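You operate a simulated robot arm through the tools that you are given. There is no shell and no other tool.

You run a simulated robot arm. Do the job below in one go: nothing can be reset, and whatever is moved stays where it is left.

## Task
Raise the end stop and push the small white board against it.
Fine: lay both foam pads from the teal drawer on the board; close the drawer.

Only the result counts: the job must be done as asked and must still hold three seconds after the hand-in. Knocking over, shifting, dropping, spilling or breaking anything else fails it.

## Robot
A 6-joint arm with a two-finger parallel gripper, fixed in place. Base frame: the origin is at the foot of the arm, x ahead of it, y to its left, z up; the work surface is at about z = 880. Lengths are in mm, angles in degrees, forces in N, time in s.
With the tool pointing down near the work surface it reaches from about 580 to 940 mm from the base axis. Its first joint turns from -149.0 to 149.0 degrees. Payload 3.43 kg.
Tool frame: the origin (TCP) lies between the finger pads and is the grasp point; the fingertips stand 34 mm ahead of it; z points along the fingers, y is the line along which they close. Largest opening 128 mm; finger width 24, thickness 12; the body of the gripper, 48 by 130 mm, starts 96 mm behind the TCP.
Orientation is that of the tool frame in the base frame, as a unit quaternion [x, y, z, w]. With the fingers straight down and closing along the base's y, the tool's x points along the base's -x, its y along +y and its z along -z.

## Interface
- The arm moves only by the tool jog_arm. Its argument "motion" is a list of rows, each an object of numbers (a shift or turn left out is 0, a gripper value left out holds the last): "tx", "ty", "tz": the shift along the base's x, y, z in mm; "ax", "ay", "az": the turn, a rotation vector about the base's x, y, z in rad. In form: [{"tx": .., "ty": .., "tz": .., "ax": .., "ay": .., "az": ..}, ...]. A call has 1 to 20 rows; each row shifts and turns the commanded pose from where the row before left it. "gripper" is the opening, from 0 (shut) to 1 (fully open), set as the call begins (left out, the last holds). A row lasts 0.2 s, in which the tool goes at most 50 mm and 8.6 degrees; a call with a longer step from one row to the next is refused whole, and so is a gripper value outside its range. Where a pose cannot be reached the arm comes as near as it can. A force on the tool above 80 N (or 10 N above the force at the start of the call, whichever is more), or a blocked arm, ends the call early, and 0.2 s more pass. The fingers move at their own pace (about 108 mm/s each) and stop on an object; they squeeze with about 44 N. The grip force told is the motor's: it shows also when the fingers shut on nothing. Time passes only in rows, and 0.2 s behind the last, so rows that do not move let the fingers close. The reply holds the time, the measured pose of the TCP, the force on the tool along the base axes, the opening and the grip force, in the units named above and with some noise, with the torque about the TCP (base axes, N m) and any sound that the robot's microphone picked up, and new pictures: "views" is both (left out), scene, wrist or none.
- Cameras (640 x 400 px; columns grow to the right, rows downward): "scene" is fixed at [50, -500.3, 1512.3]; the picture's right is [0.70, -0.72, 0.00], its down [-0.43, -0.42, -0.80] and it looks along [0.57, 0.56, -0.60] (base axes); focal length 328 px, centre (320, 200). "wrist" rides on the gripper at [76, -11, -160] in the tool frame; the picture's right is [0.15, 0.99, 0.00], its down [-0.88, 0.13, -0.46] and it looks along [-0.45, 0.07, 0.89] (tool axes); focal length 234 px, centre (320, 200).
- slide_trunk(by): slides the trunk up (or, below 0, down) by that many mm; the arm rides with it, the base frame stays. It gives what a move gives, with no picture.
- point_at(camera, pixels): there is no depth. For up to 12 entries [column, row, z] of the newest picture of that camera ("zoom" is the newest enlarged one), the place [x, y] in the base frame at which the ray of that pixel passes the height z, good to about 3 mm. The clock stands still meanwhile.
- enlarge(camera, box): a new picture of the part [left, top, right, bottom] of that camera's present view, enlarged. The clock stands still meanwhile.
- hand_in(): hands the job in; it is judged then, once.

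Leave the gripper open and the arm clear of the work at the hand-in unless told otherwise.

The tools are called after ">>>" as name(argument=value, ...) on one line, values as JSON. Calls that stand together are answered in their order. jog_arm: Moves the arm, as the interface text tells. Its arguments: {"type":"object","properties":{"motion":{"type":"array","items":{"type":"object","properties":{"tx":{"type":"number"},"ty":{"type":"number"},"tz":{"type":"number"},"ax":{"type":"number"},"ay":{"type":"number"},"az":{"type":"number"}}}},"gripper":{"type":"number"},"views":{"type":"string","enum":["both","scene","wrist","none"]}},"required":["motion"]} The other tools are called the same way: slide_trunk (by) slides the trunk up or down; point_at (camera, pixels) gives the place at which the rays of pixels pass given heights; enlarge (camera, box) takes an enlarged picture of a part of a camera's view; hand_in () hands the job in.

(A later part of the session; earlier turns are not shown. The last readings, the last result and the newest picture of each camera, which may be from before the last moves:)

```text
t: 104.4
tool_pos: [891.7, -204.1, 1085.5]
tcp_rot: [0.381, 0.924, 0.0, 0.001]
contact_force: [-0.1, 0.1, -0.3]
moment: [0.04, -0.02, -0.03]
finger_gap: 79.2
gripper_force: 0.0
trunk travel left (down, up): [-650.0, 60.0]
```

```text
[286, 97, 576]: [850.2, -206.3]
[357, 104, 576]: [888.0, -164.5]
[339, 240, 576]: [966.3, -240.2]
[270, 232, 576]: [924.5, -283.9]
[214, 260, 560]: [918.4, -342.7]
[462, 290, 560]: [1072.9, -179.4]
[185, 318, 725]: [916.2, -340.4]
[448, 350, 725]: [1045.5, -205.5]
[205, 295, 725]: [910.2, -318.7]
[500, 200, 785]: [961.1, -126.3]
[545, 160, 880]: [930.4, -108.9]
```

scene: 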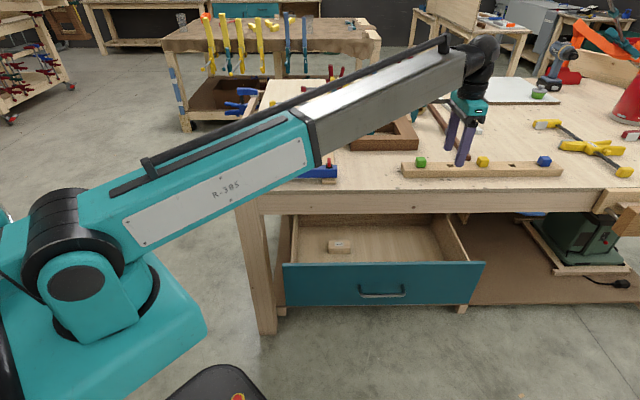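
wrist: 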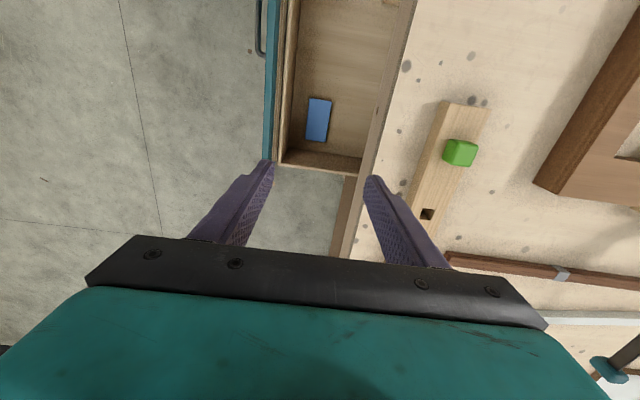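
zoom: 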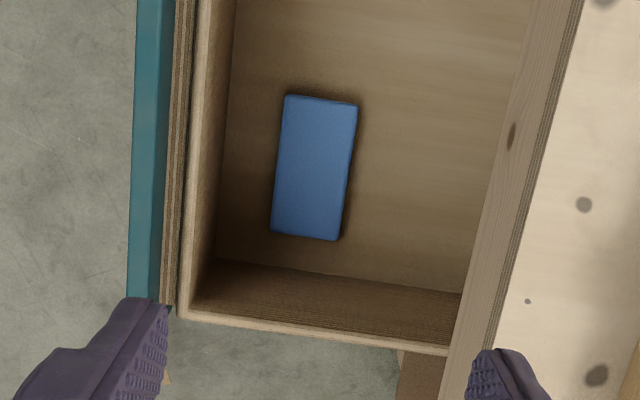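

Pad B is at u 746–854, v 454–512, centred at (800, 483). I'll nudge to u≈783, v≈485 and lower the trunk 360 mm.

>>> jog_arm(motion=[{"tx": 4.9, "ty": -6.6}, {}], gripper=0.64, views="none")

>>> slide_trunk(by=-200)

>>> slide_trunk(by=-150)

>>> jog_arm(motion=[{}], views="both")

>>> enlarge(camera="wrist", box=[200, 60, 440, 260])

```text
t: 105.0
tool_pos: [897.4, -211.2, 1086.2]
tcp_rot: [0.382, 0.924, 0.0, 0.0]
contact_force: [0.1, 0.4, 0.0]
moment: [0.03, 0.01, 0.02]
finger_gap: 82.0
gripper_force: 0.0
trunk travel left (down, up): [-650.0, 60.0]
```

```text
t: 107.2
tool_pos: [897.2, -212.9, 886.9]
tcp_rot: [0.382, 0.924, -0.001, -0.001]
contact_force: [0.0, 0.0, 1.0]
moment: [-0.02, -0.03, 0.04]
finger_gap: 81.7
gripper_force: 0.2
trunk travel left (down, up): [-450.0, 260.0]
```

```text
t: 109.0
tool_pos: [896.8, -210.2, 737.5]
tcp_rot: [0.382, 0.924, -0.001, 0.0]
contact_force: [0.1, -0.2, 0.0]
moment: [0.0, 0.0, -0.01]
finger_gap: 81.9
gripper_force: 0.1
trunk travel left (down, up): [-300.0, 410.0]
```

```text
t: 109.3
tool_pos: [896.5, -210.8, 737.0]
tcp_rot: [0.382, 0.924, -0.002, 0.0]
contact_force: [0.9, 0.7, -0.4]
moment: [0.01, 0.01, 0.0]
finger_gap: 81.8
gripper_force: 0.1
trunk travel left (down, up): [-300.0, 410.0]
```

scene: 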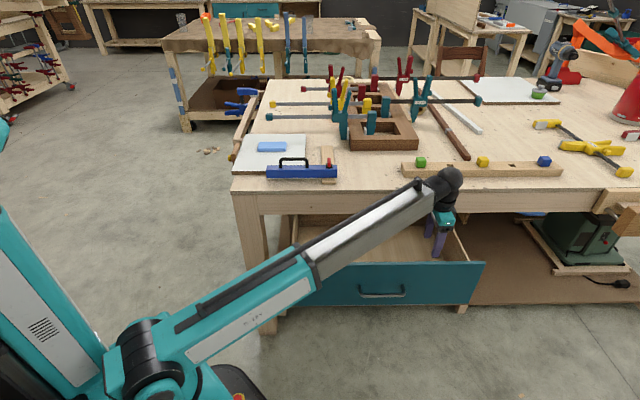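
wrist: 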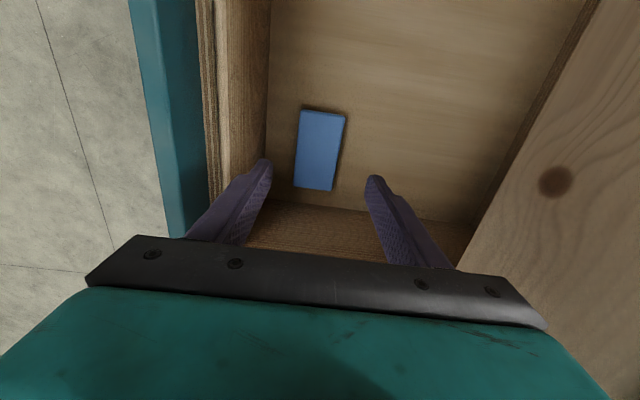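

```text
2.00 times, centred on (320, 160) of wrist
```

zoom: 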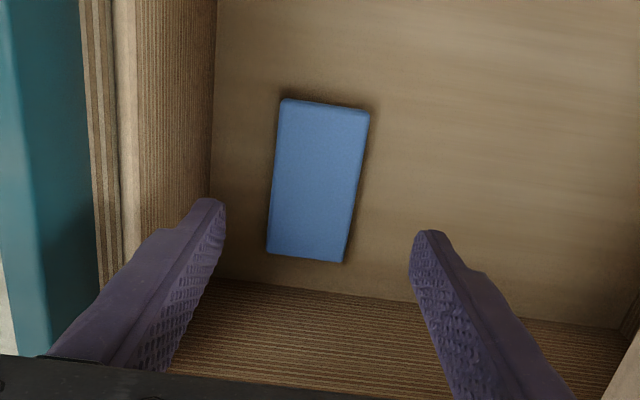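

Pad A is on the board in the scene view, at (272,146). I'll measure pad B again from here.

>>> point_at(camera="zoom", pixels=[[281, 105, 576], [369, 115, 576], [345, 262, 576], [267, 252, 576], [214, 270, 560], [640, 330, 560]])

```text
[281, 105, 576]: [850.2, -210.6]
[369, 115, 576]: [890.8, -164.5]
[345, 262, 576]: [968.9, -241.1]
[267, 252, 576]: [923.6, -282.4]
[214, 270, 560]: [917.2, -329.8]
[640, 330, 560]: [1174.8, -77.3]
```

Pad B's centre is (801, 483) and the TCP is at (783, 485), so I'm aligned. I'll descend to z≈604, then in small steps.

>>> jog_arm(motion=[{"tz": -30}, {"tz": -35}, {"tz": -30}, {"tz": -20}, {"tz": -14}, {"tz": -5}, {}], views="wrist")

>>> enlarge(camera="wrist", box=[200, 80, 440, 260])

```text
t: 111.0
tool_pos: [897.6, -210.3, 603.2]
tcp_rot: [0.382, 0.924, 0.0, 0.0]
contact_force: [0.1, 0.3, 0.2]
moment: [0.0, -0.02, -0.02]
finger_gap: 81.6
gripper_force: 0.1
trunk travel left (down, up): [-300.0, 410.0]
```

wrist: 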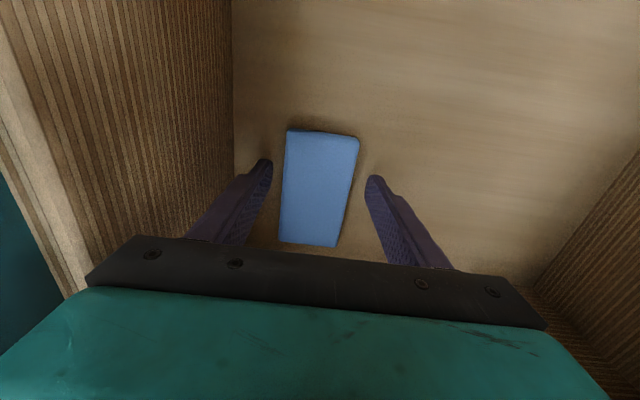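

```text
2.22 times, centred on (320, 170) of wrist
```

zoom: 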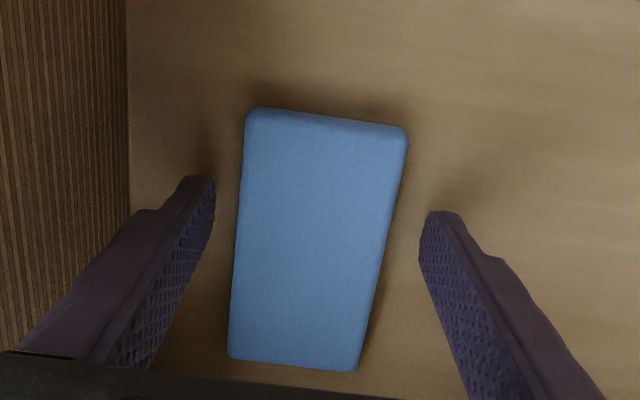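

Aligned with the pad between the fingers. I'll lower the last 4–5 mm, then close to at most 52 mm.

>>> jog_arm(motion=[{"tz": -2}, {"tz": -1.5}, {"tz": -1}, {}], views="none")

>>> jog_arm(motion=[{}, {}, {}], gripper=0.41, views="wrist")

```text
t: 112.0
tool_pos: [897.5, -211.8, 597.4]
tcp_rot: [0.382, 0.924, -0.001, 0.0]
contact_force: [-0.2, 1.0, -0.3]
moment: [0.03, -0.02, -0.01]
finger_gap: 81.9
gripper_force: 0.0
trunk travel left (down, up): [-300.0, 410.0]
```

```text
t: 112.8
tool_pos: [897.6, -211.9, 597.3]
tcp_rot: [0.382, 0.924, 0.0, 0.0]
contact_force: [-0.1, -1.7, 1.9]
moment: [0.02, -0.04, 0.01]
finger_gap: 57.7
gripper_force: 44.3
trunk travel left (down, up): [-300.0, 410.0]
```

wrist: 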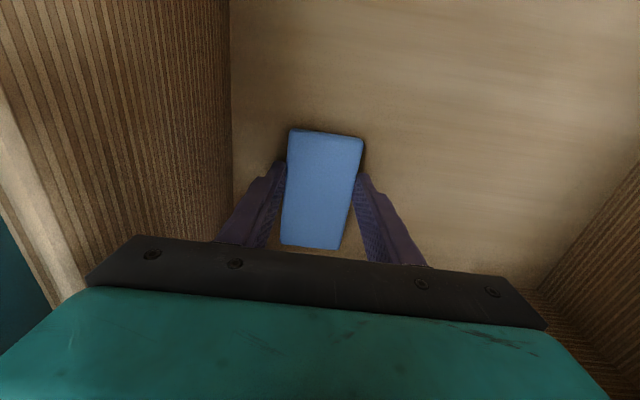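

Pad B is gripped at 57.7 mm. I'll lift 18 mm to confirm.

>>> jog_arm(motion=[{"tz": 4}, {"tz": 6}, {"tz": 8}, {}], views="wrist")

>>> slide_trunk(by=200)

>>> slide_trunk(by=200)

```text
t: 113.8
tool_pos: [897.2, -212.2, 615.8]
tcp_rot: [0.382, 0.924, 0.0, -0.001]
contact_force: [0.0, -0.5, 0.0]
moment: [0.0, 0.01, 0.0]
finger_gap: 57.6
gripper_force: 44.1
trunk travel left (down, up): [-300.0, 410.0]
```

wrist: 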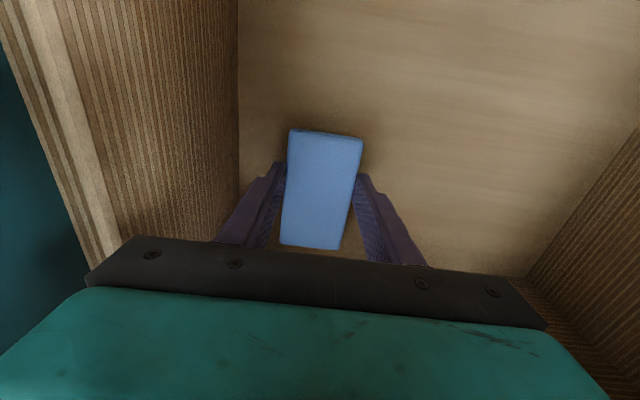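

```text
t: 115.9
tool_pos: [897.7, -211.5, 815.4]
tcp_rot: [0.382, 0.924, -0.001, -0.001]
contact_force: [0.4, 0.4, -0.5]
moment: [0.0, 0.0, 0.04]
finger_gap: 57.4
gripper_force: 43.8
trunk travel left (down, up): [-500.0, 210.0]
```

```text
t: 118.1
tool_pos: [898.1, -211.6, 1015.0]
tcp_rot: [0.382, 0.924, -0.001, -0.001]
contact_force: [0.0, 0.9, -0.7]
moment: [0.02, -0.01, 0.02]
finger_gap: 57.8
gripper_force: 43.9
trunk travel left (down, up): [-700.0, 10.0]
```

Pad B is held and out of the drawer at z=1015. I'll rise to about 1090 and carry it to the board, TCP toward u≈202, v≈750.

>>> jog_arm(motion=[{"tz": 20}, {"tz": 30}, {"tz": 25}, {"tx": -7, "ty": 18.7}, {"tx": -14, "ty": 37.4}, {"tx": -14, "ty": 37.4}, {"tx": -14, "ty": 37.4}, {"tx": -14, "ty": 37.4}, {"tx": -14, "ty": 37.4}, {"tx": -14, "ty": 37.4}, {"tx": -14, "ty": 37.4}, {"tx": -14, "ty": 37.4}, {"tx": -14, "ty": 37.4}, {"tx": -14, "ty": 37.4}, {"tx": -14, "ty": 37.4}, {"tx": -14, "ty": 37.4}, {"tx": -14, "ty": 37.4}, {"tx": -14, "ty": 37.4}, {"tx": -14, "ty": 37.4}], views="none")

>>> jog_arm(motion=[{"tx": -8, "ty": 19.4}, {}], views="both")

>>> enlarge(camera="wrist", box=[140, 40, 480, 260])

```text
t: 122.1
tool_pos: [680.3, 367.8, 1094.6]
tcp_rot: [0.383, 0.924, -0.001, -0.001]
contact_force: [1.0, 0.2, -0.2]
moment: [-0.03, 0.0, -0.03]
finger_gap: 57.7
gripper_force: 44.1
trunk travel left (down, up): [-700.0, 10.0]
```

```text
t: 122.7
tool_pos: [672.7, 386.4, 1092.6]
tcp_rot: [0.383, 0.924, -0.001, -0.001]
contact_force: [0.2, 0.3, 0.1]
moment: [0.02, 0.0, 0.02]
finger_gap: 57.7
gripper_force: 43.8
trunk travel left (down, up): [-700.0, 10.0]
```

scene: 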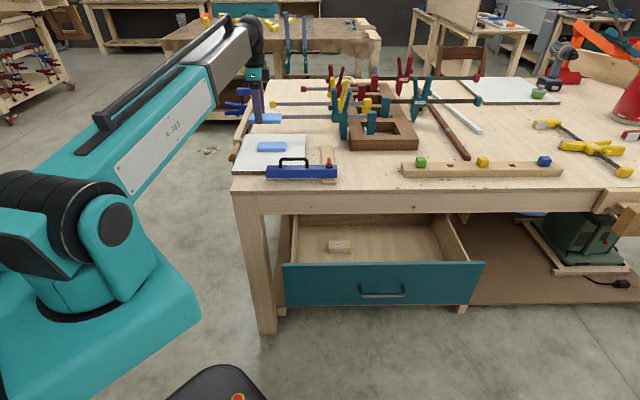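
wrist: 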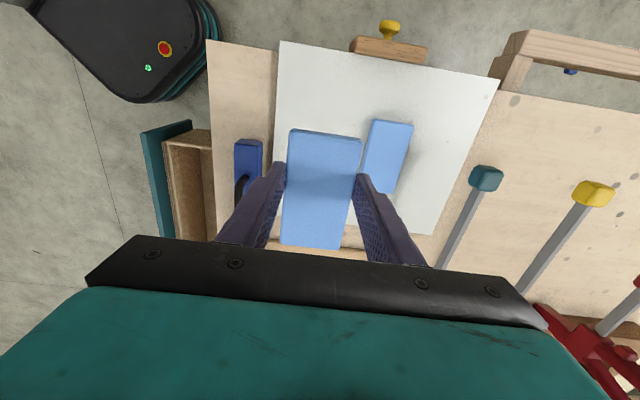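

```text
1.82 times, centred on (310, 150) of wrist
```

zoom: 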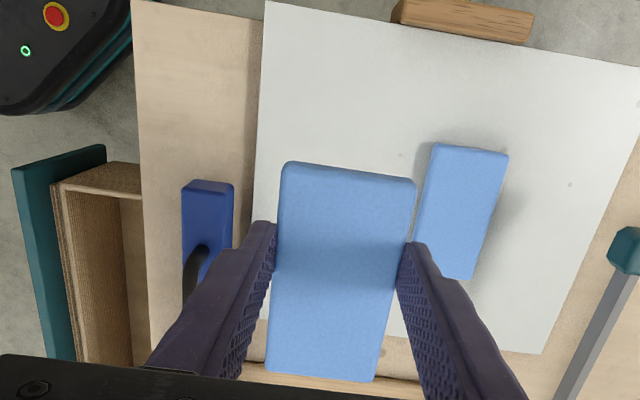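

Pad B is over the board. I'll check pad A's position and the blue bar relative to where pad B's fingers will land.

>>> point_at(camera="zoom", pixels=[[433, 145, 910], [508, 155, 910], [472, 280, 910], [265, 2, 895], [640, 68, 895], [543, 353, 895], [233, 185, 945], [183, 190, 945], [233, 230, 945]])

```text
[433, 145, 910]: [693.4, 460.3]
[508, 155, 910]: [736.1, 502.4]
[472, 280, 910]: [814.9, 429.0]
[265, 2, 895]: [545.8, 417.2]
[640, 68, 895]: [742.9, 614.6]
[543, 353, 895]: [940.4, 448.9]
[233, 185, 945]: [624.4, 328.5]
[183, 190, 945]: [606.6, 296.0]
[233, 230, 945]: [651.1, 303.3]
```

Pad A is at v 816–878 and the blue bar's rear edge is at v≈675. Pad B will occupy v≈720–778, with the fingers clear of both. Lowering now.

>>> jog_arm(motion=[{"tz": -30}, {"tz": -35}, {"tz": -35}, {"tz": -30}, {"tz": -18}, {"tz": -6}, {}], views="both")

>>> enlarge(camera="scene", box=[220, 90, 340, 190])

```text
t: 124.3
tool_pos: [672.1, 387.3, 935.9]
tcp_rot: [0.381, 0.924, 0.0, 0.0]
contact_force: [0.2, -0.1, -0.5]
moment: [0.0, -0.02, -0.03]
finger_gap: 57.7
gripper_force: 44.1
trunk travel left (down, up): [-700.0, 10.0]
```

scene: 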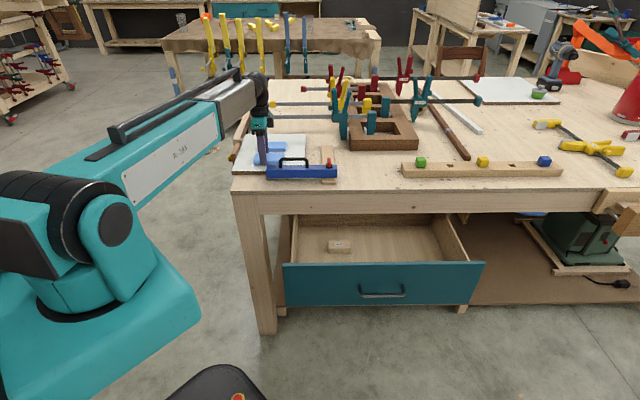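
wrist: 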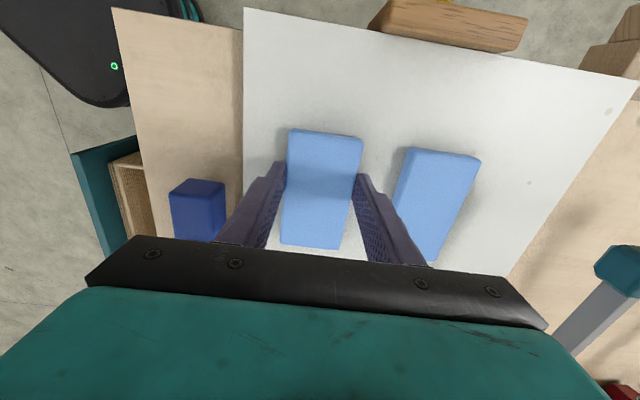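

```text
4.00 times, centred on (280, 140) of scene
```

zoom: 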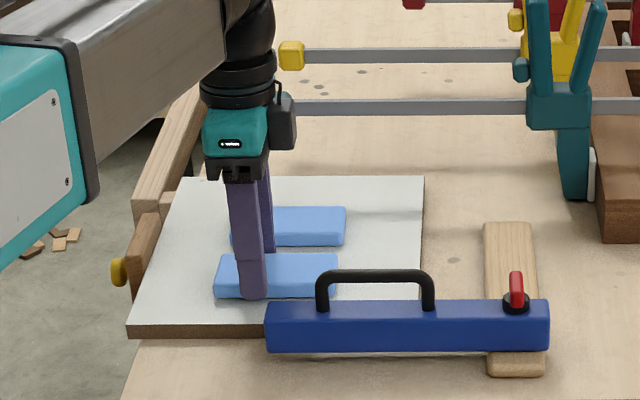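

Just above the board. The last few millimetres go slowly until contact.

>>> jog_arm(motion=[{"tz": -1.5}, {"tz": -1}, {}], views="none")

```text
t: 125.1
tool_pos: [672.9, 388.0, 934.8]
tcp_rot: [0.382, 0.924, 0.0, 0.0]
contact_force: [-0.8, 0.3, 0.6]
moment: [0.03, 0.01, 0.01]
finger_gap: 57.6
gripper_force: 44.2
trunk travel left (down, up): [-700.0, 10.0]
```

>>> jog_arm(motion=[{"tz": -1}, {"tz": -1}, {}], views="none")

```text
t: 125.9
tool_pos: [672.2, 388.3, 933.7]
tcp_rot: [0.382, 0.924, 0.0, -0.001]
contact_force: [1.0, -0.3, 8.8]
moment: [-0.03, -0.09, -0.01]
finger_gap: 57.7
gripper_force: 44.0
trunk travel left (down, up): [-700.0, 10.0]
```

Contact at about 9 N, so pad B rests on the board. Releasing.

>>> jog_arm(motion=[{"tz": 0.5}, {}, {}], gripper=0.58, views="wrist")

>>> jog_arm(motion=[{"tz": 8}, {"tz": 25}, {"tz": 40}, {"tz": 40}, {"tz": 40}], views="both")

>>> enlarge(camera="wrist", box=[140, 0, 480, 260])

>>> enlarge(camera="scene", box=[220, 100, 340, 190])

```text
t: 126.7
tool_pos: [671.6, 386.8, 932.9]
tcp_rot: [0.382, 0.924, -0.001, 0.0]
contact_force: [0.1, 0.4, 0.1]
moment: [-0.02, 0.03, -0.02]
finger_gap: 74.3
gripper_force: 0.1
trunk travel left (down, up): [-700.0, 10.0]
```

wrist: 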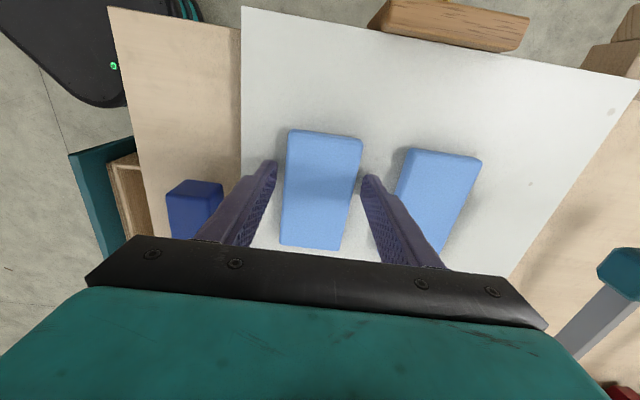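

```text
t: 127.9
tool_pos: [670.5, 386.4, 1087.7]
tcp_rot: [0.382, 0.924, 0.0, 0.0]
contact_force: [-0.2, 0.3, -0.7]
moment: [-0.02, -0.01, 0.0]
finger_gap: 74.3
gripper_force: 0.1
trunk travel left (down, up): [-700.0, 10.0]
```

scene: 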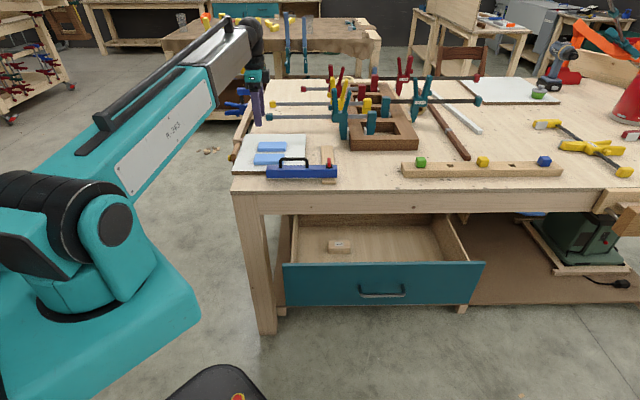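
wrist: 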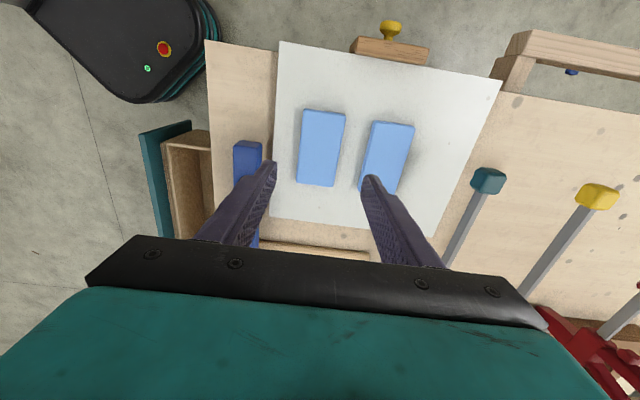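

```text
1.54 times, centred on (310, 130) of wrist
```

zoom: 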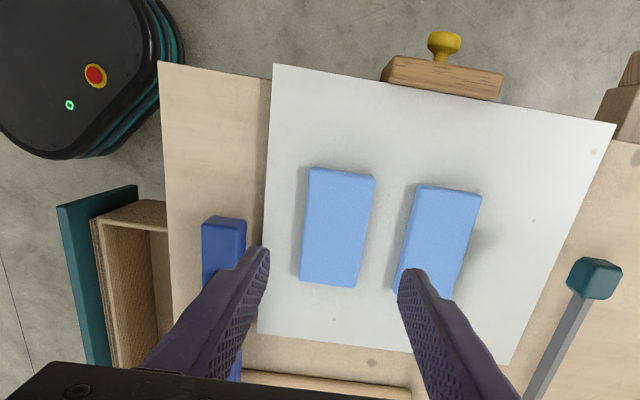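

```text
4.44 times, centred on (280, 145) of scene
```

zoom: 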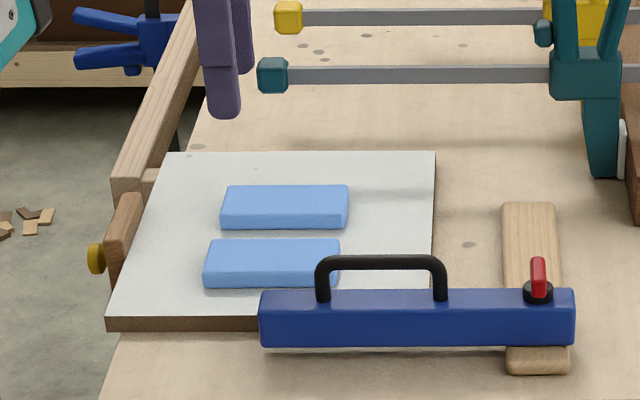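

Both pads lie flat and separate on the board. Before leaving, I'll check closely that the board is still against the stop.

>>> enlarge(camera="wrist", box=[330, 10, 450, 80])

>>> enlarge(camera="scene", box=[232, 128, 272, 178])

```text
5.33 times, centred on (390, 45) of wrist
```

zoom: 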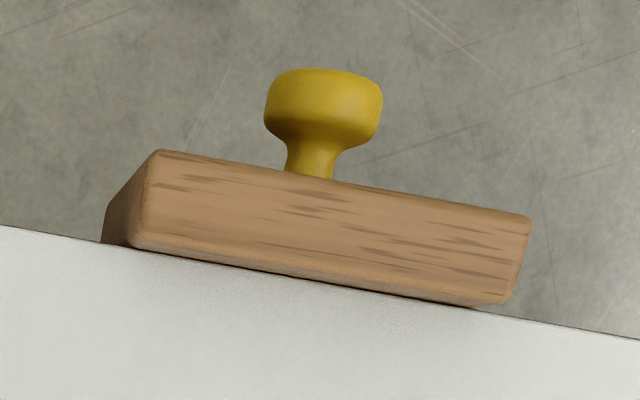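

```text
8.00 times, centred on (252, 153) of scene
```

zoom: 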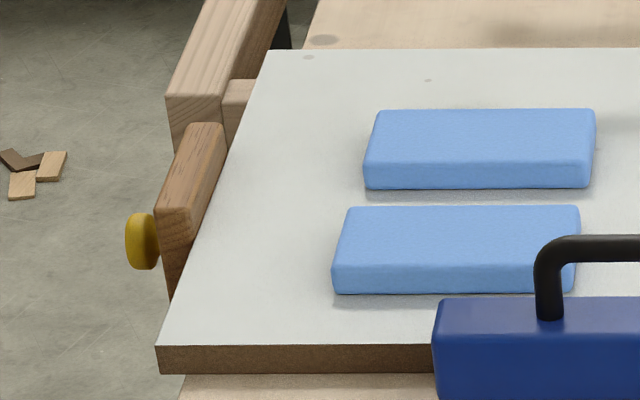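

The stop stands above the board surface and the board's edge meets it along its width. Now to close the drawer: I'll move high to in front of it (u≈589, v≈288) with the gripper shut.

>>> jog_arm(motion=[{"tx": -2, "ty": -20}, {"tx": -3.2, "ty": -40}, {"tx": -3.2, "ty": -40}, {"tx": -3.2, "ty": -40}, {"tx": -3.2, "ty": -40}, {"tx": -3.2, "ty": -40}, {"tx": -3.2, "ty": -40}, {"tx": -3.2, "ty": -40}, {"tx": -3.2, "ty": -40}, {"tx": -3.2, "ty": -40}, {"tx": -3.2, "ty": -40}, {"tx": -3.2, "ty": -40}, {"tx": -3.2, "ty": -40}, {"tx": -3.2, "ty": -40}, {"tx": -3.2, "ty": -40}, {"tx": -3.2, "ty": -20}, {}], gripper=0, views="both")

```text
t: 131.5
tool_pos: [623.1, -211.8, 1083.6]
tcp_rot: [0.382, 0.924, -0.001, 0.001]
contact_force: [0.4, -0.4, 0.2]
moment: [-0.02, -0.03, -0.03]
finger_gap: 0.0
gripper_force: 32.9
trunk travel left (down, up): [-700.0, 10.0]
```

scene: 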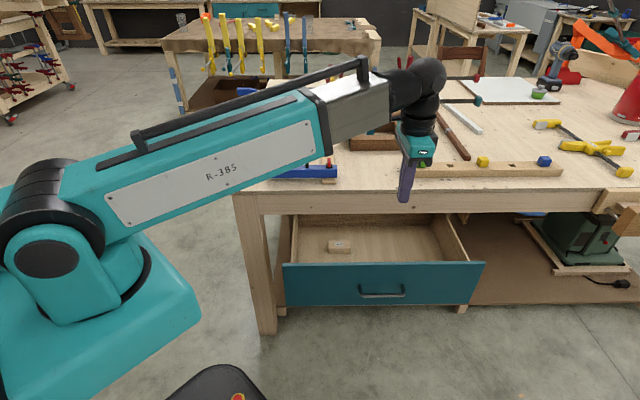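
wrist: 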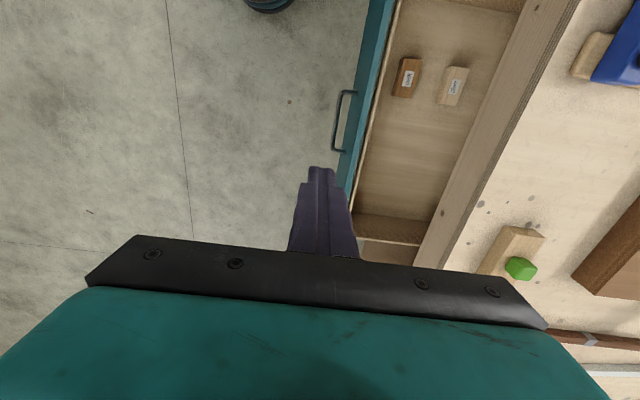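

The drawer holds only the oak and pine blocks. I'll check the handle's place, then tilt the tool to horizontal (pointing +v) up here while backing off 25 mm.

>>> point_at(camera="wrist", pixels=[[347, 92, 643], [336, 150, 643], [352, 175, 760], [395, 5, 760]])

>>> jog_arm(motion=[{"ax": 0.101, "ay": -0.101, "tx": -1.6, "ty": -1.6}, {"ax": 0.101, "ay": -0.101, "tx": -1.6, "ty": -1.6}, {"ax": 0.101, "ay": -0.101, "tx": -1.6, "ty": -1.6}, {"ax": 0.101, "ay": -0.101, "tx": -1.6, "ty": -1.6}, {"ax": 0.101, "ay": -0.101, "tx": -1.6, "ty": -1.6}, {"ax": 0.101, "ay": -0.101, "tx": -1.6, "ty": -1.6}, {"ax": 0.101, "ay": -0.101, "tx": -1.6, "ty": -1.6}, {"ax": 0.101, "ay": -0.101, "tx": -1.6, "ty": -1.6}, {"ax": 0.101, "ay": -0.101, "tx": -1.6, "ty": -1.6}, {"ax": 0.101, "ay": -0.101, "tx": -1.6, "ty": -1.6}, {"ax": 0.101, "ay": -0.101, "tx": -1.6, "ty": -1.6}, {}], views="scene")

```text
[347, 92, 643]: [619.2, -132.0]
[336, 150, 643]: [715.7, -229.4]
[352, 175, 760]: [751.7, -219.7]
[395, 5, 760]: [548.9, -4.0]
```

```text
t: 134.1
tool_pos: [605.0, -228.9, 1087.1]
tcp_rot: [0.27, 0.654, 0.653, 0.272]
contact_force: [-0.8, 0.5, -0.9]
moment: [-0.02, 0.01, -0.02]
finger_gap: 0.0
gripper_force: 32.2
trunk travel left (down, up): [-700.0, 10.0]
```

scene: 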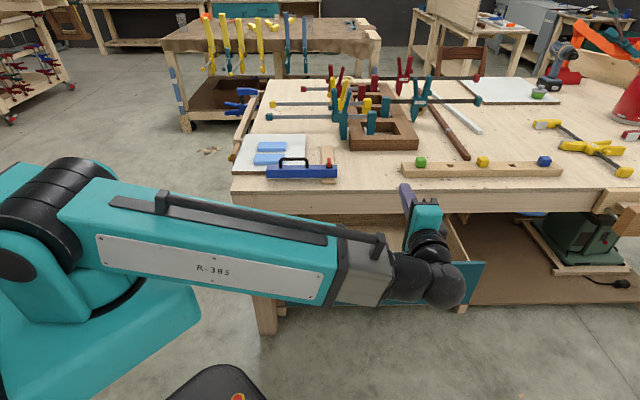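

The handle bar is at v≈344 and the panel face at v≈378. My tips are at v≈300, so lowering is clear. I'll lower the trunk about 390 mm to z≈697, which is above the handle bar and below the apron.

>>> slide_trunk(by=-200)

>>> slide_trunk(by=-188)

>>> jog_arm(motion=[{}], views="both")

```text
t: 136.3
tool_pos: [604.8, -229.7, 885.4]
tcp_rot: [0.271, 0.654, 0.652, 0.271]
contact_force: [-0.4, -0.1, 0.3]
moment: [-0.01, 0.01, -0.01]
finger_gap: 0.1
gripper_force: 33.3
trunk travel left (down, up): [-500.0, 210.0]
```

```text
t: 138.3
tool_pos: [604.4, -229.0, 698.1]
tcp_rot: [0.27, 0.654, 0.653, 0.271]
contact_force: [-0.8, 0.8, 0.3]
moment: [-0.01, -0.02, -0.03]
finger_gap: 0.3
gripper_force: 32.9
trunk travel left (down, up): [-312.0, 398.0]
```

```text
t: 138.7
tool_pos: [604.8, -230.5, 697.0]
tcp_rot: [0.27, 0.654, 0.653, 0.271]
contact_force: [0.3, -0.1, 0.2]
moment: [0.0, -0.01, 0.0]
finger_gap: 0.0
gripper_force: 32.9
trunk travel left (down, up): [-312.0, 398.0]
```

scene: 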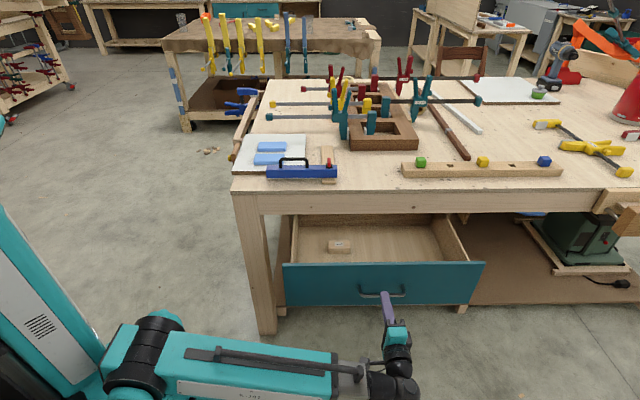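
wrist: 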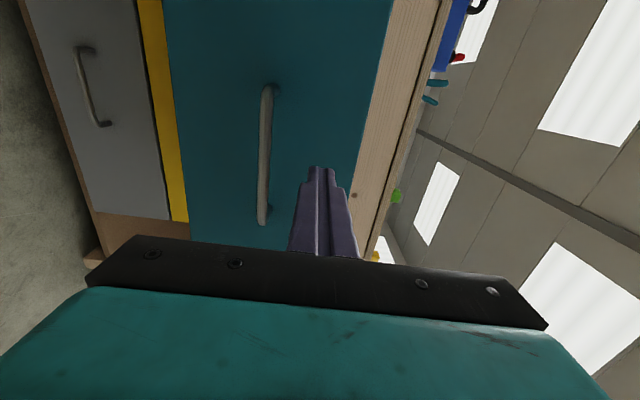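

The tool is horizontal in front of the drawer. The drawer runs almost without friction, so I'll grip the handle again for full control while closing. I lower to z=643, open to 51 mm and approach the bar.

>>> jog_arm(motion=[{"tz": -25}, {"tz": -29}, {"tx": 12, "ty": 12}, {"tx": 14, "ty": 14}, {"tx": 10, "ty": 10}, {}], gripper=0.4, views="both")

>>> enlarge(camera="wrist", box=[200, 60, 420, 240])

```text
t: 140.1
tool_pos: [640.9, -195.3, 645.8]
tcp_rot: [0.27, 0.653, 0.653, 0.271]
contact_force: [-0.4, -0.3, -0.2]
moment: [-0.02, -0.01, -0.01]
finger_gap: 51.3
gripper_force: 0.0
trunk travel left (down, up): [-312.0, 398.0]
```

scene: 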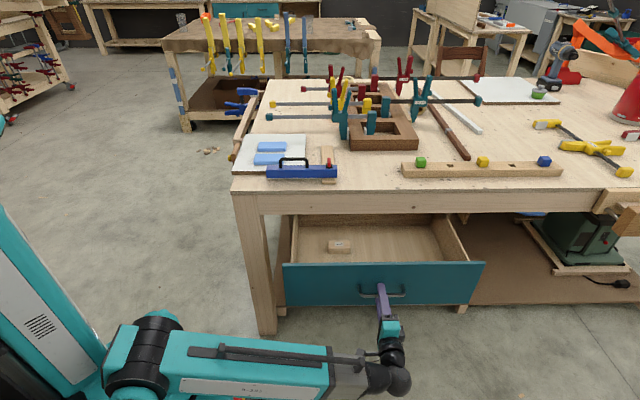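
wrist: 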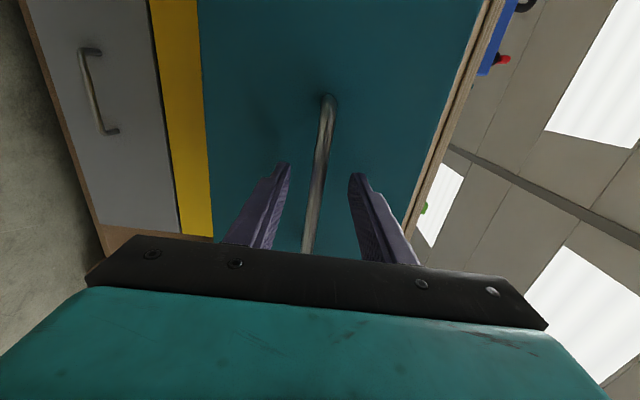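

```text
2.22 times, centred on (310, 150) of wrist
```

zoom: 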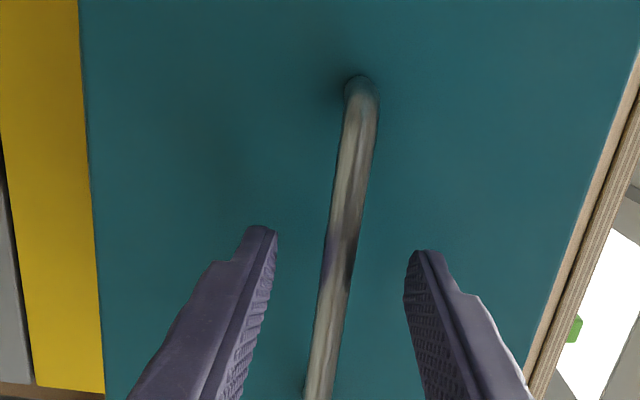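

The view matches the earlier pre-grip picture. I'll lower 2.5 mm, advance 14 mm, and close on the bar.

>>> jog_arm(motion=[{"tx": 5, "ty": 5, "tz": -2.5}, {"tx": 5, "ty": 5}, {}], views="none")

>>> jog_arm(motion=[{}, {}, {}], gripper=0, views="wrist")

```text
t: 140.9
tool_pos: [650.8, -183.6, 641.1]
tcp_rot: [0.27, 0.653, 0.653, 0.271]
contact_force: [-0.7, 0.6, -0.6]
moment: [-0.03, 0.03, -0.01]
finger_gap: 51.1
gripper_force: 0.1
trunk travel left (down, up): [-312.0, 398.0]
```

```text
t: 141.7
tool_pos: [651.2, -183.5, 643.2]
tcp_rot: [0.269, 0.653, 0.654, 0.272]
contact_force: [2.3, -1.1, 7.2]
moment: [0.14, 0.07, 0.3]
finger_gap: 11.3
gripper_force: 45.0
trunk travel left (down, up): [-312.0, 398.0]
```

wrist: 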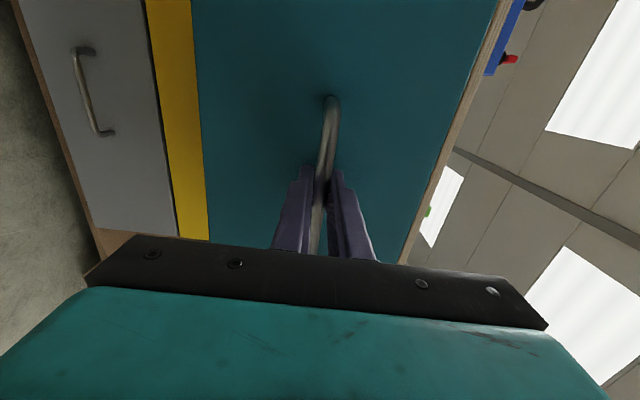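

The bar is gripped. I'll push the drawer closed along +v at a gentle pace, with the first part about 140 mm.

>>> jog_arm(motion=[{"tx": 2, "ty": 2}, {"tx": 4, "ty": 4}, {"tx": 6, "ty": 6}, {"tx": 7, "ty": 7}, {"tx": 7, "ty": 7}, {"tx": 7, "ty": 7}, {"tx": 7, "ty": 7}, {"tx": 7, "ty": 7}, {"tx": 7, "ty": 7}, {"tx": 7, "ty": 7}, {"tx": 7, "ty": 7}, {"tx": 7, "ty": 7}, {"tx": 7, "ty": 7}, {"tx": 7, "ty": 7}, {"tx": 6, "ty": 6}, {"tx": 4, "ty": 4}, {"tx": 2, "ty": 2}, {}], views="both")

```text
t: 145.5
tool_pos: [751.7, -83.6, 642.8]
tcp_rot: [0.271, 0.652, 0.654, 0.272]
contact_force: [13.9, -12.4, 12.0]
moment: [0.06, 0.03, 0.27]
finger_gap: 11.5
gripper_force: 44.6
trunk travel left (down, up): [-312.0, 398.0]
```

scene: 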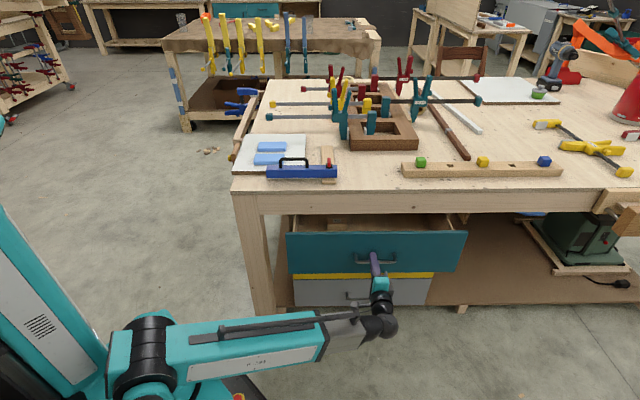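
wrist: 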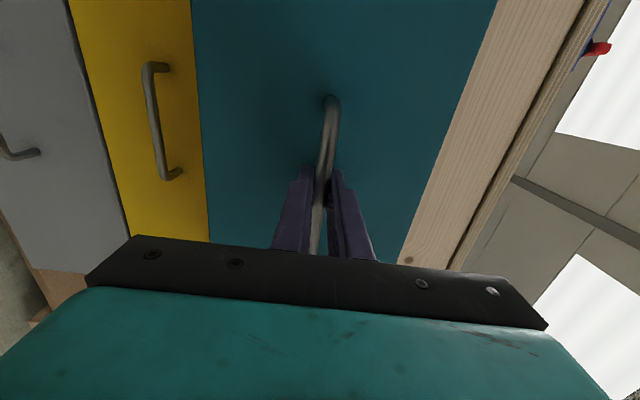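

Halfway, with a little side force from slight misalignment (~18 N along +u). I'll relieve it and keep pushing another 100 mm.

>>> jog_arm(motion=[{"tx": 1.4, "ty": -1.4, "tz": 1}, {}], views="none")

>>> jog_arm(motion=[{"tx": 3, "ty": 3}, {"tx": 5, "ty": 5}, {"tx": 7, "ty": 6.9}, {"tx": 7, "ty": 6.9}, {"tx": 7, "ty": 6.9}, {"tx": 7, "ty": 6.9}, {"tx": 7, "ty": 6.9}, {"tx": 7, "ty": 6.9}, {"tx": 7, "ty": 6.9}, {"tx": 6, "ty": 6}, {"tx": 5, "ty": 5}, {"tx": 3, "ty": 3}, {}], views="both")

```text
t: 146.1
tool_pos: [752.0, -84.0, 642.0]
tcp_rot: [0.268, 0.654, 0.654, 0.269]
contact_force: [-3.3, 2.3, 2.9]
moment: [0.16, 0.08, -1.06]
finger_gap: 11.7
gripper_force: 45.0
trunk travel left (down, up): [-312.0, 398.0]
```

```text
t: 148.9
tool_pos: [824.9, -11.7, 642.3]
tcp_rot: [0.268, 0.655, 0.654, 0.27]
contact_force: [-18.5, 19.3, -9.5]
moment: [0.21, 0.19, 0.3]
finger_gap: 11.8
gripper_force: 44.6
trunk travel left (down, up): [-312.0, 398.0]
```

scene: 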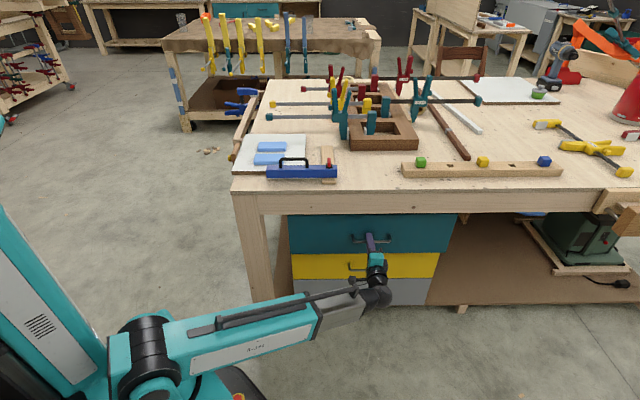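
wrist: 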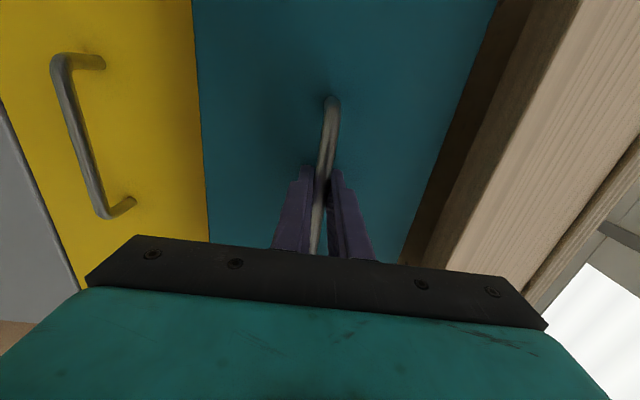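

About 30 mm remain. The side force is now toward -u (27 N), so I relax it by shifting about 2.7 mm toward -u, then push the rest in small steps.

>>> jog_arm(motion=[{"tx": -1, "ty": 1, "tz": -0.5}, {"tx": -0.9, "ty": 0.9, "tz": -0.5}, {}], views="none")

>>> jog_arm(motion=[{"tx": 2, "ty": 2}, {"tx": 3, "ty": 3}, {"tx": 3, "ty": 3}, {"tx": 3, "ty": 3}, {"tx": 3, "ty": 3}, {"tx": 2, "ty": 2}, {}], views="scene")

```text
t: 149.7
tool_pos: [823.1, -12.7, 643.3]
tcp_rot: [0.269, 0.653, 0.654, 0.27]
contact_force: [-4.4, 4.8, 1.4]
moment: [0.1, 0.1, 1.41]
finger_gap: 11.8
gripper_force: 44.8
trunk travel left (down, up): [-312.0, 398.0]
```

```text
t: 151.3
tool_pos: [838.5, 3.2, 641.9]
tcp_rot: [0.27, 0.653, 0.653, 0.272]
contact_force: [4.0, -2.8, 9.9]
moment: [0.11, 0.06, -1.35]
finger_gap: 11.6
gripper_force: 45.2
trunk travel left (down, up): [-312.0, 398.0]
```

scene: 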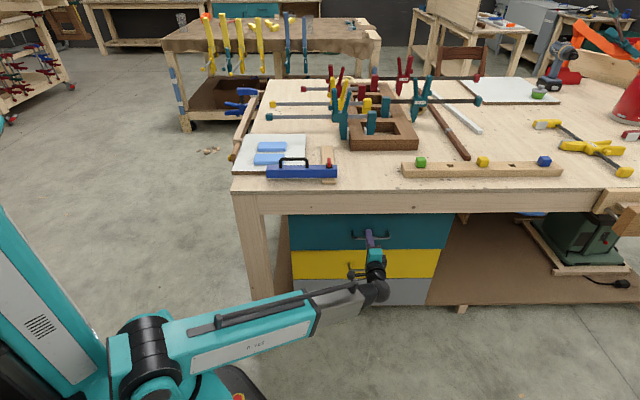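

v≈595 now. I'll continue in 2 mm steps until it firmly meets its closed position, seen as a force against me along -v.

>>> jog_arm(motion=[{"tx": 1.5, "ty": 1.5}, {"tx": 1.5, "ty": 1.5}, {"tx": 1.5, "ty": 1.5}, {"tx": 1.5, "ty": 1.5}, {}], views="scene")

```text
t: 152.5
tool_pos: [844.7, 8.0, 640.8]
tcp_rot: [0.271, 0.653, 0.653, 0.272]
contact_force: [7.3, -7.9, 10.7]
moment: [0.1, 0.05, 0.07]
finger_gap: 11.9
gripper_force: 45.0
trunk travel left (down, up): [-312.0, 398.0]
```

scene: 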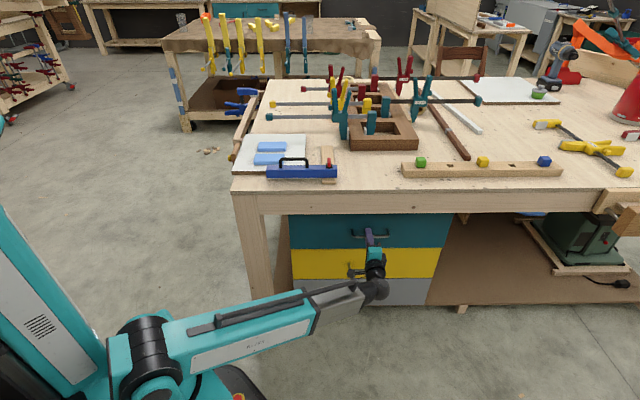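

>>> jog_arm(motion=[{"tx": 1.2, "ty": 0.8, "tz": 0.5}, {"tx": 1, "ty": 1}, {"tx": 1, "ty": 1}, {}], views="none")

```text
t: 153.5
tool_pos: [847.4, 12.1, 643.3]
tcp_rot: [0.27, 0.652, 0.654, 0.272]
contact_force: [9.8, -10.7, 11.0]
moment: [0.1, 0.03, 0.64]
finger_gap: 11.7
gripper_force: 45.0
trunk travel left (down, up): [-312.0, 398.0]
```

No resistance along v yet. A few more small steps.

>>> jog_arm(motion=[{"tx": 1.7, "ty": 0.3, "tz": 0.5}, {"tx": 1.4, "ty": 0.6}, {"tx": 1, "ty": 1}, {}], views="none")

```text
t: 154.5
tool_pos: [852.8, 15.6, 643.2]
tcp_rot: [0.269, 0.655, 0.653, 0.269]
contact_force: [-3.7, 3.0, 1.0]
moment: [0.11, 0.11, -0.62]
finger_gap: 11.7
gripper_force: 44.1
trunk travel left (down, up): [-312.0, 398.0]
```

By my bookkeeping (287 mm open, gripped at v≈331), closed should be at v≈618. I'm at 614, so I continue in 1 mm steps.

>>> jog_arm(motion=[{"tx": 0.7, "ty": 0.7}, {"tx": 0.7, "ty": 0.7}, {"tx": 0.7, "ty": 0.7}, {}], views="none")

```text
t: 155.5
tool_pos: [853.2, 18.3, 643.9]
tcp_rot: [0.269, 0.654, 0.653, 0.27]
contact_force: [-4.1, 4.6, -3.6]
moment: [0.08, 0.07, 1.4]
finger_gap: 11.5
gripper_force: 44.8
trunk travel left (down, up): [-312.0, 398.0]
```

>>> jog_arm(motion=[{"tx": 0.7, "ty": 0.7}, {"tx": 0.7, "ty": 0.7}, {"tx": 0.7, "ty": 0.7}, {}], views="scene")

>>> enlarge(camera="scene", box=[270, 200, 470, 310])

```text
t: 156.5
tool_pos: [855.2, 18.3, 642.7]
tcp_rot: [0.269, 0.654, 0.653, 0.271]
contact_force: [-37.3, -10.7, -11.3]
moment: [0.09, 0.12, 0.03]
finger_gap: 12.0
gripper_force: 45.0
trunk travel left (down, up): [-312.0, 398.0]
```

scene: 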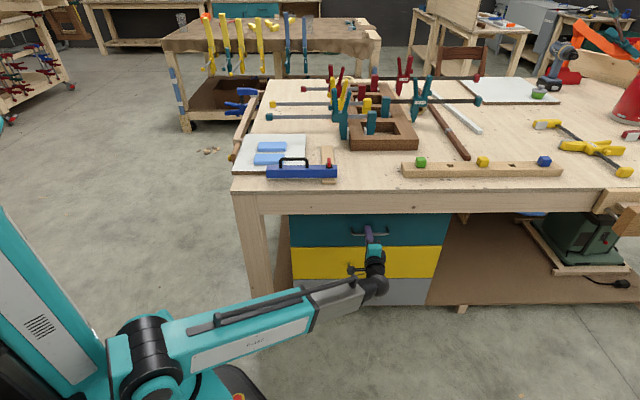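

```text
3.20 times, centred on (370, 255) of scene
```

zoom: 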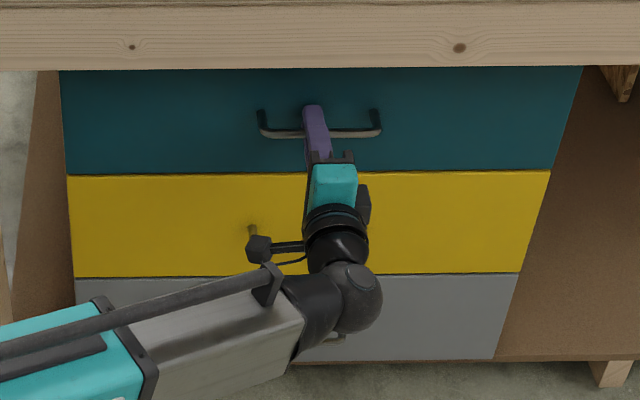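

There's about 34 N of resistance along v, so the drawer is fully in and its front is flush with the other drawers. I'll release the handle without pulling back.

>>> jog_arm(motion=[{}, {}, {}], gripper=0.4, views="wrist")

```text
t: 157.3
tool_pos: [855.8, 18.6, 643.3]
tcp_rot: [0.27, 0.654, 0.652, 0.271]
contact_force: [0.0, 0.5, 0.0]
moment: [0.02, -0.02, 0.02]
finger_gap: 51.0
gripper_force: 0.1
trunk travel left (down, up): [-312.0, 398.0]
```

wrist: 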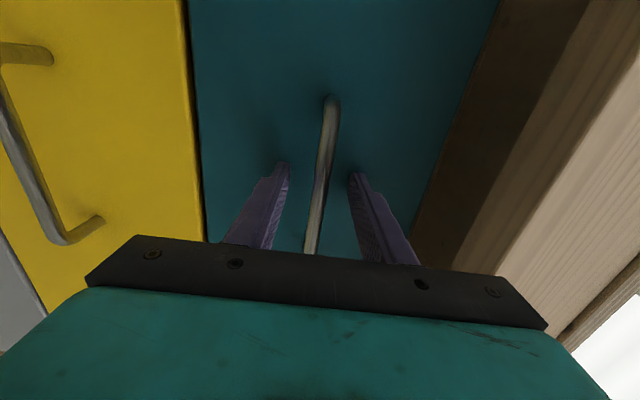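

The handle is released with zero force. I'll retreat straight back along -v.

>>> jog_arm(motion=[{"tx": -6, "ty": -6}, {"tx": -14, "ty": -14}, {"tx": -25, "ty": -25}, {"tx": -30, "ty": -30}, {"tx": -30, "ty": -30}, {"tx": -30, "ty": -30}, {"tx": -30, "ty": -30}, {}], views="both")

>>> enlarge(camera="scene", box=[270, 200, 470, 310])

```text
t: 159.1
tool_pos: [689.9, -144.0, 642.5]
tcp_rot: [0.27, 0.653, 0.654, 0.27]
contact_force: [-0.1, 0.2, -0.4]
moment: [0.01, 0.01, 0.01]
finger_gap: 51.2
gripper_force: 0.0
trunk travel left (down, up): [-312.0, 398.0]
```

scene: 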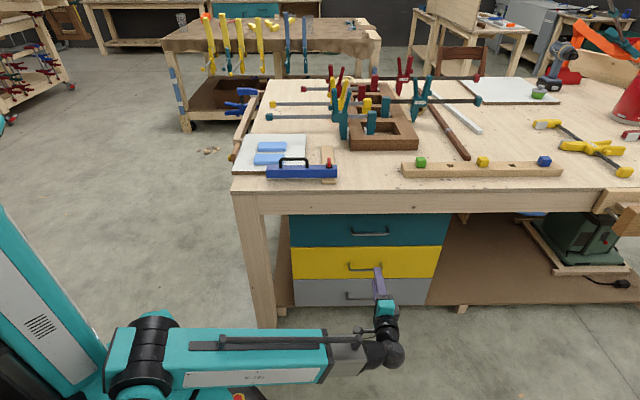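
wrist: 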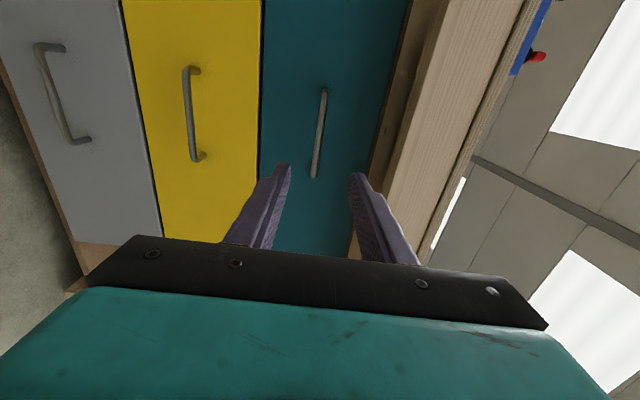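

```text
3.20 times, centred on (370, 255) of scene
```

zoom: 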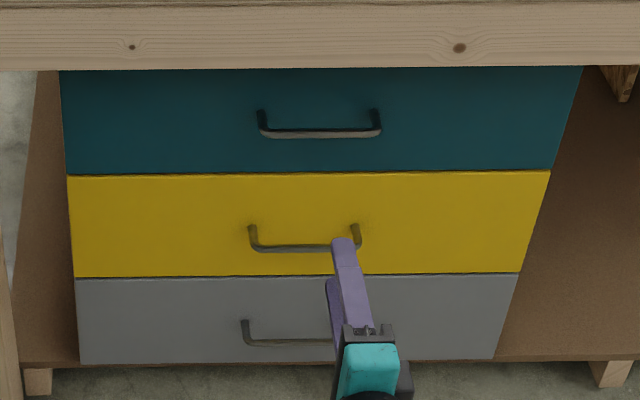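

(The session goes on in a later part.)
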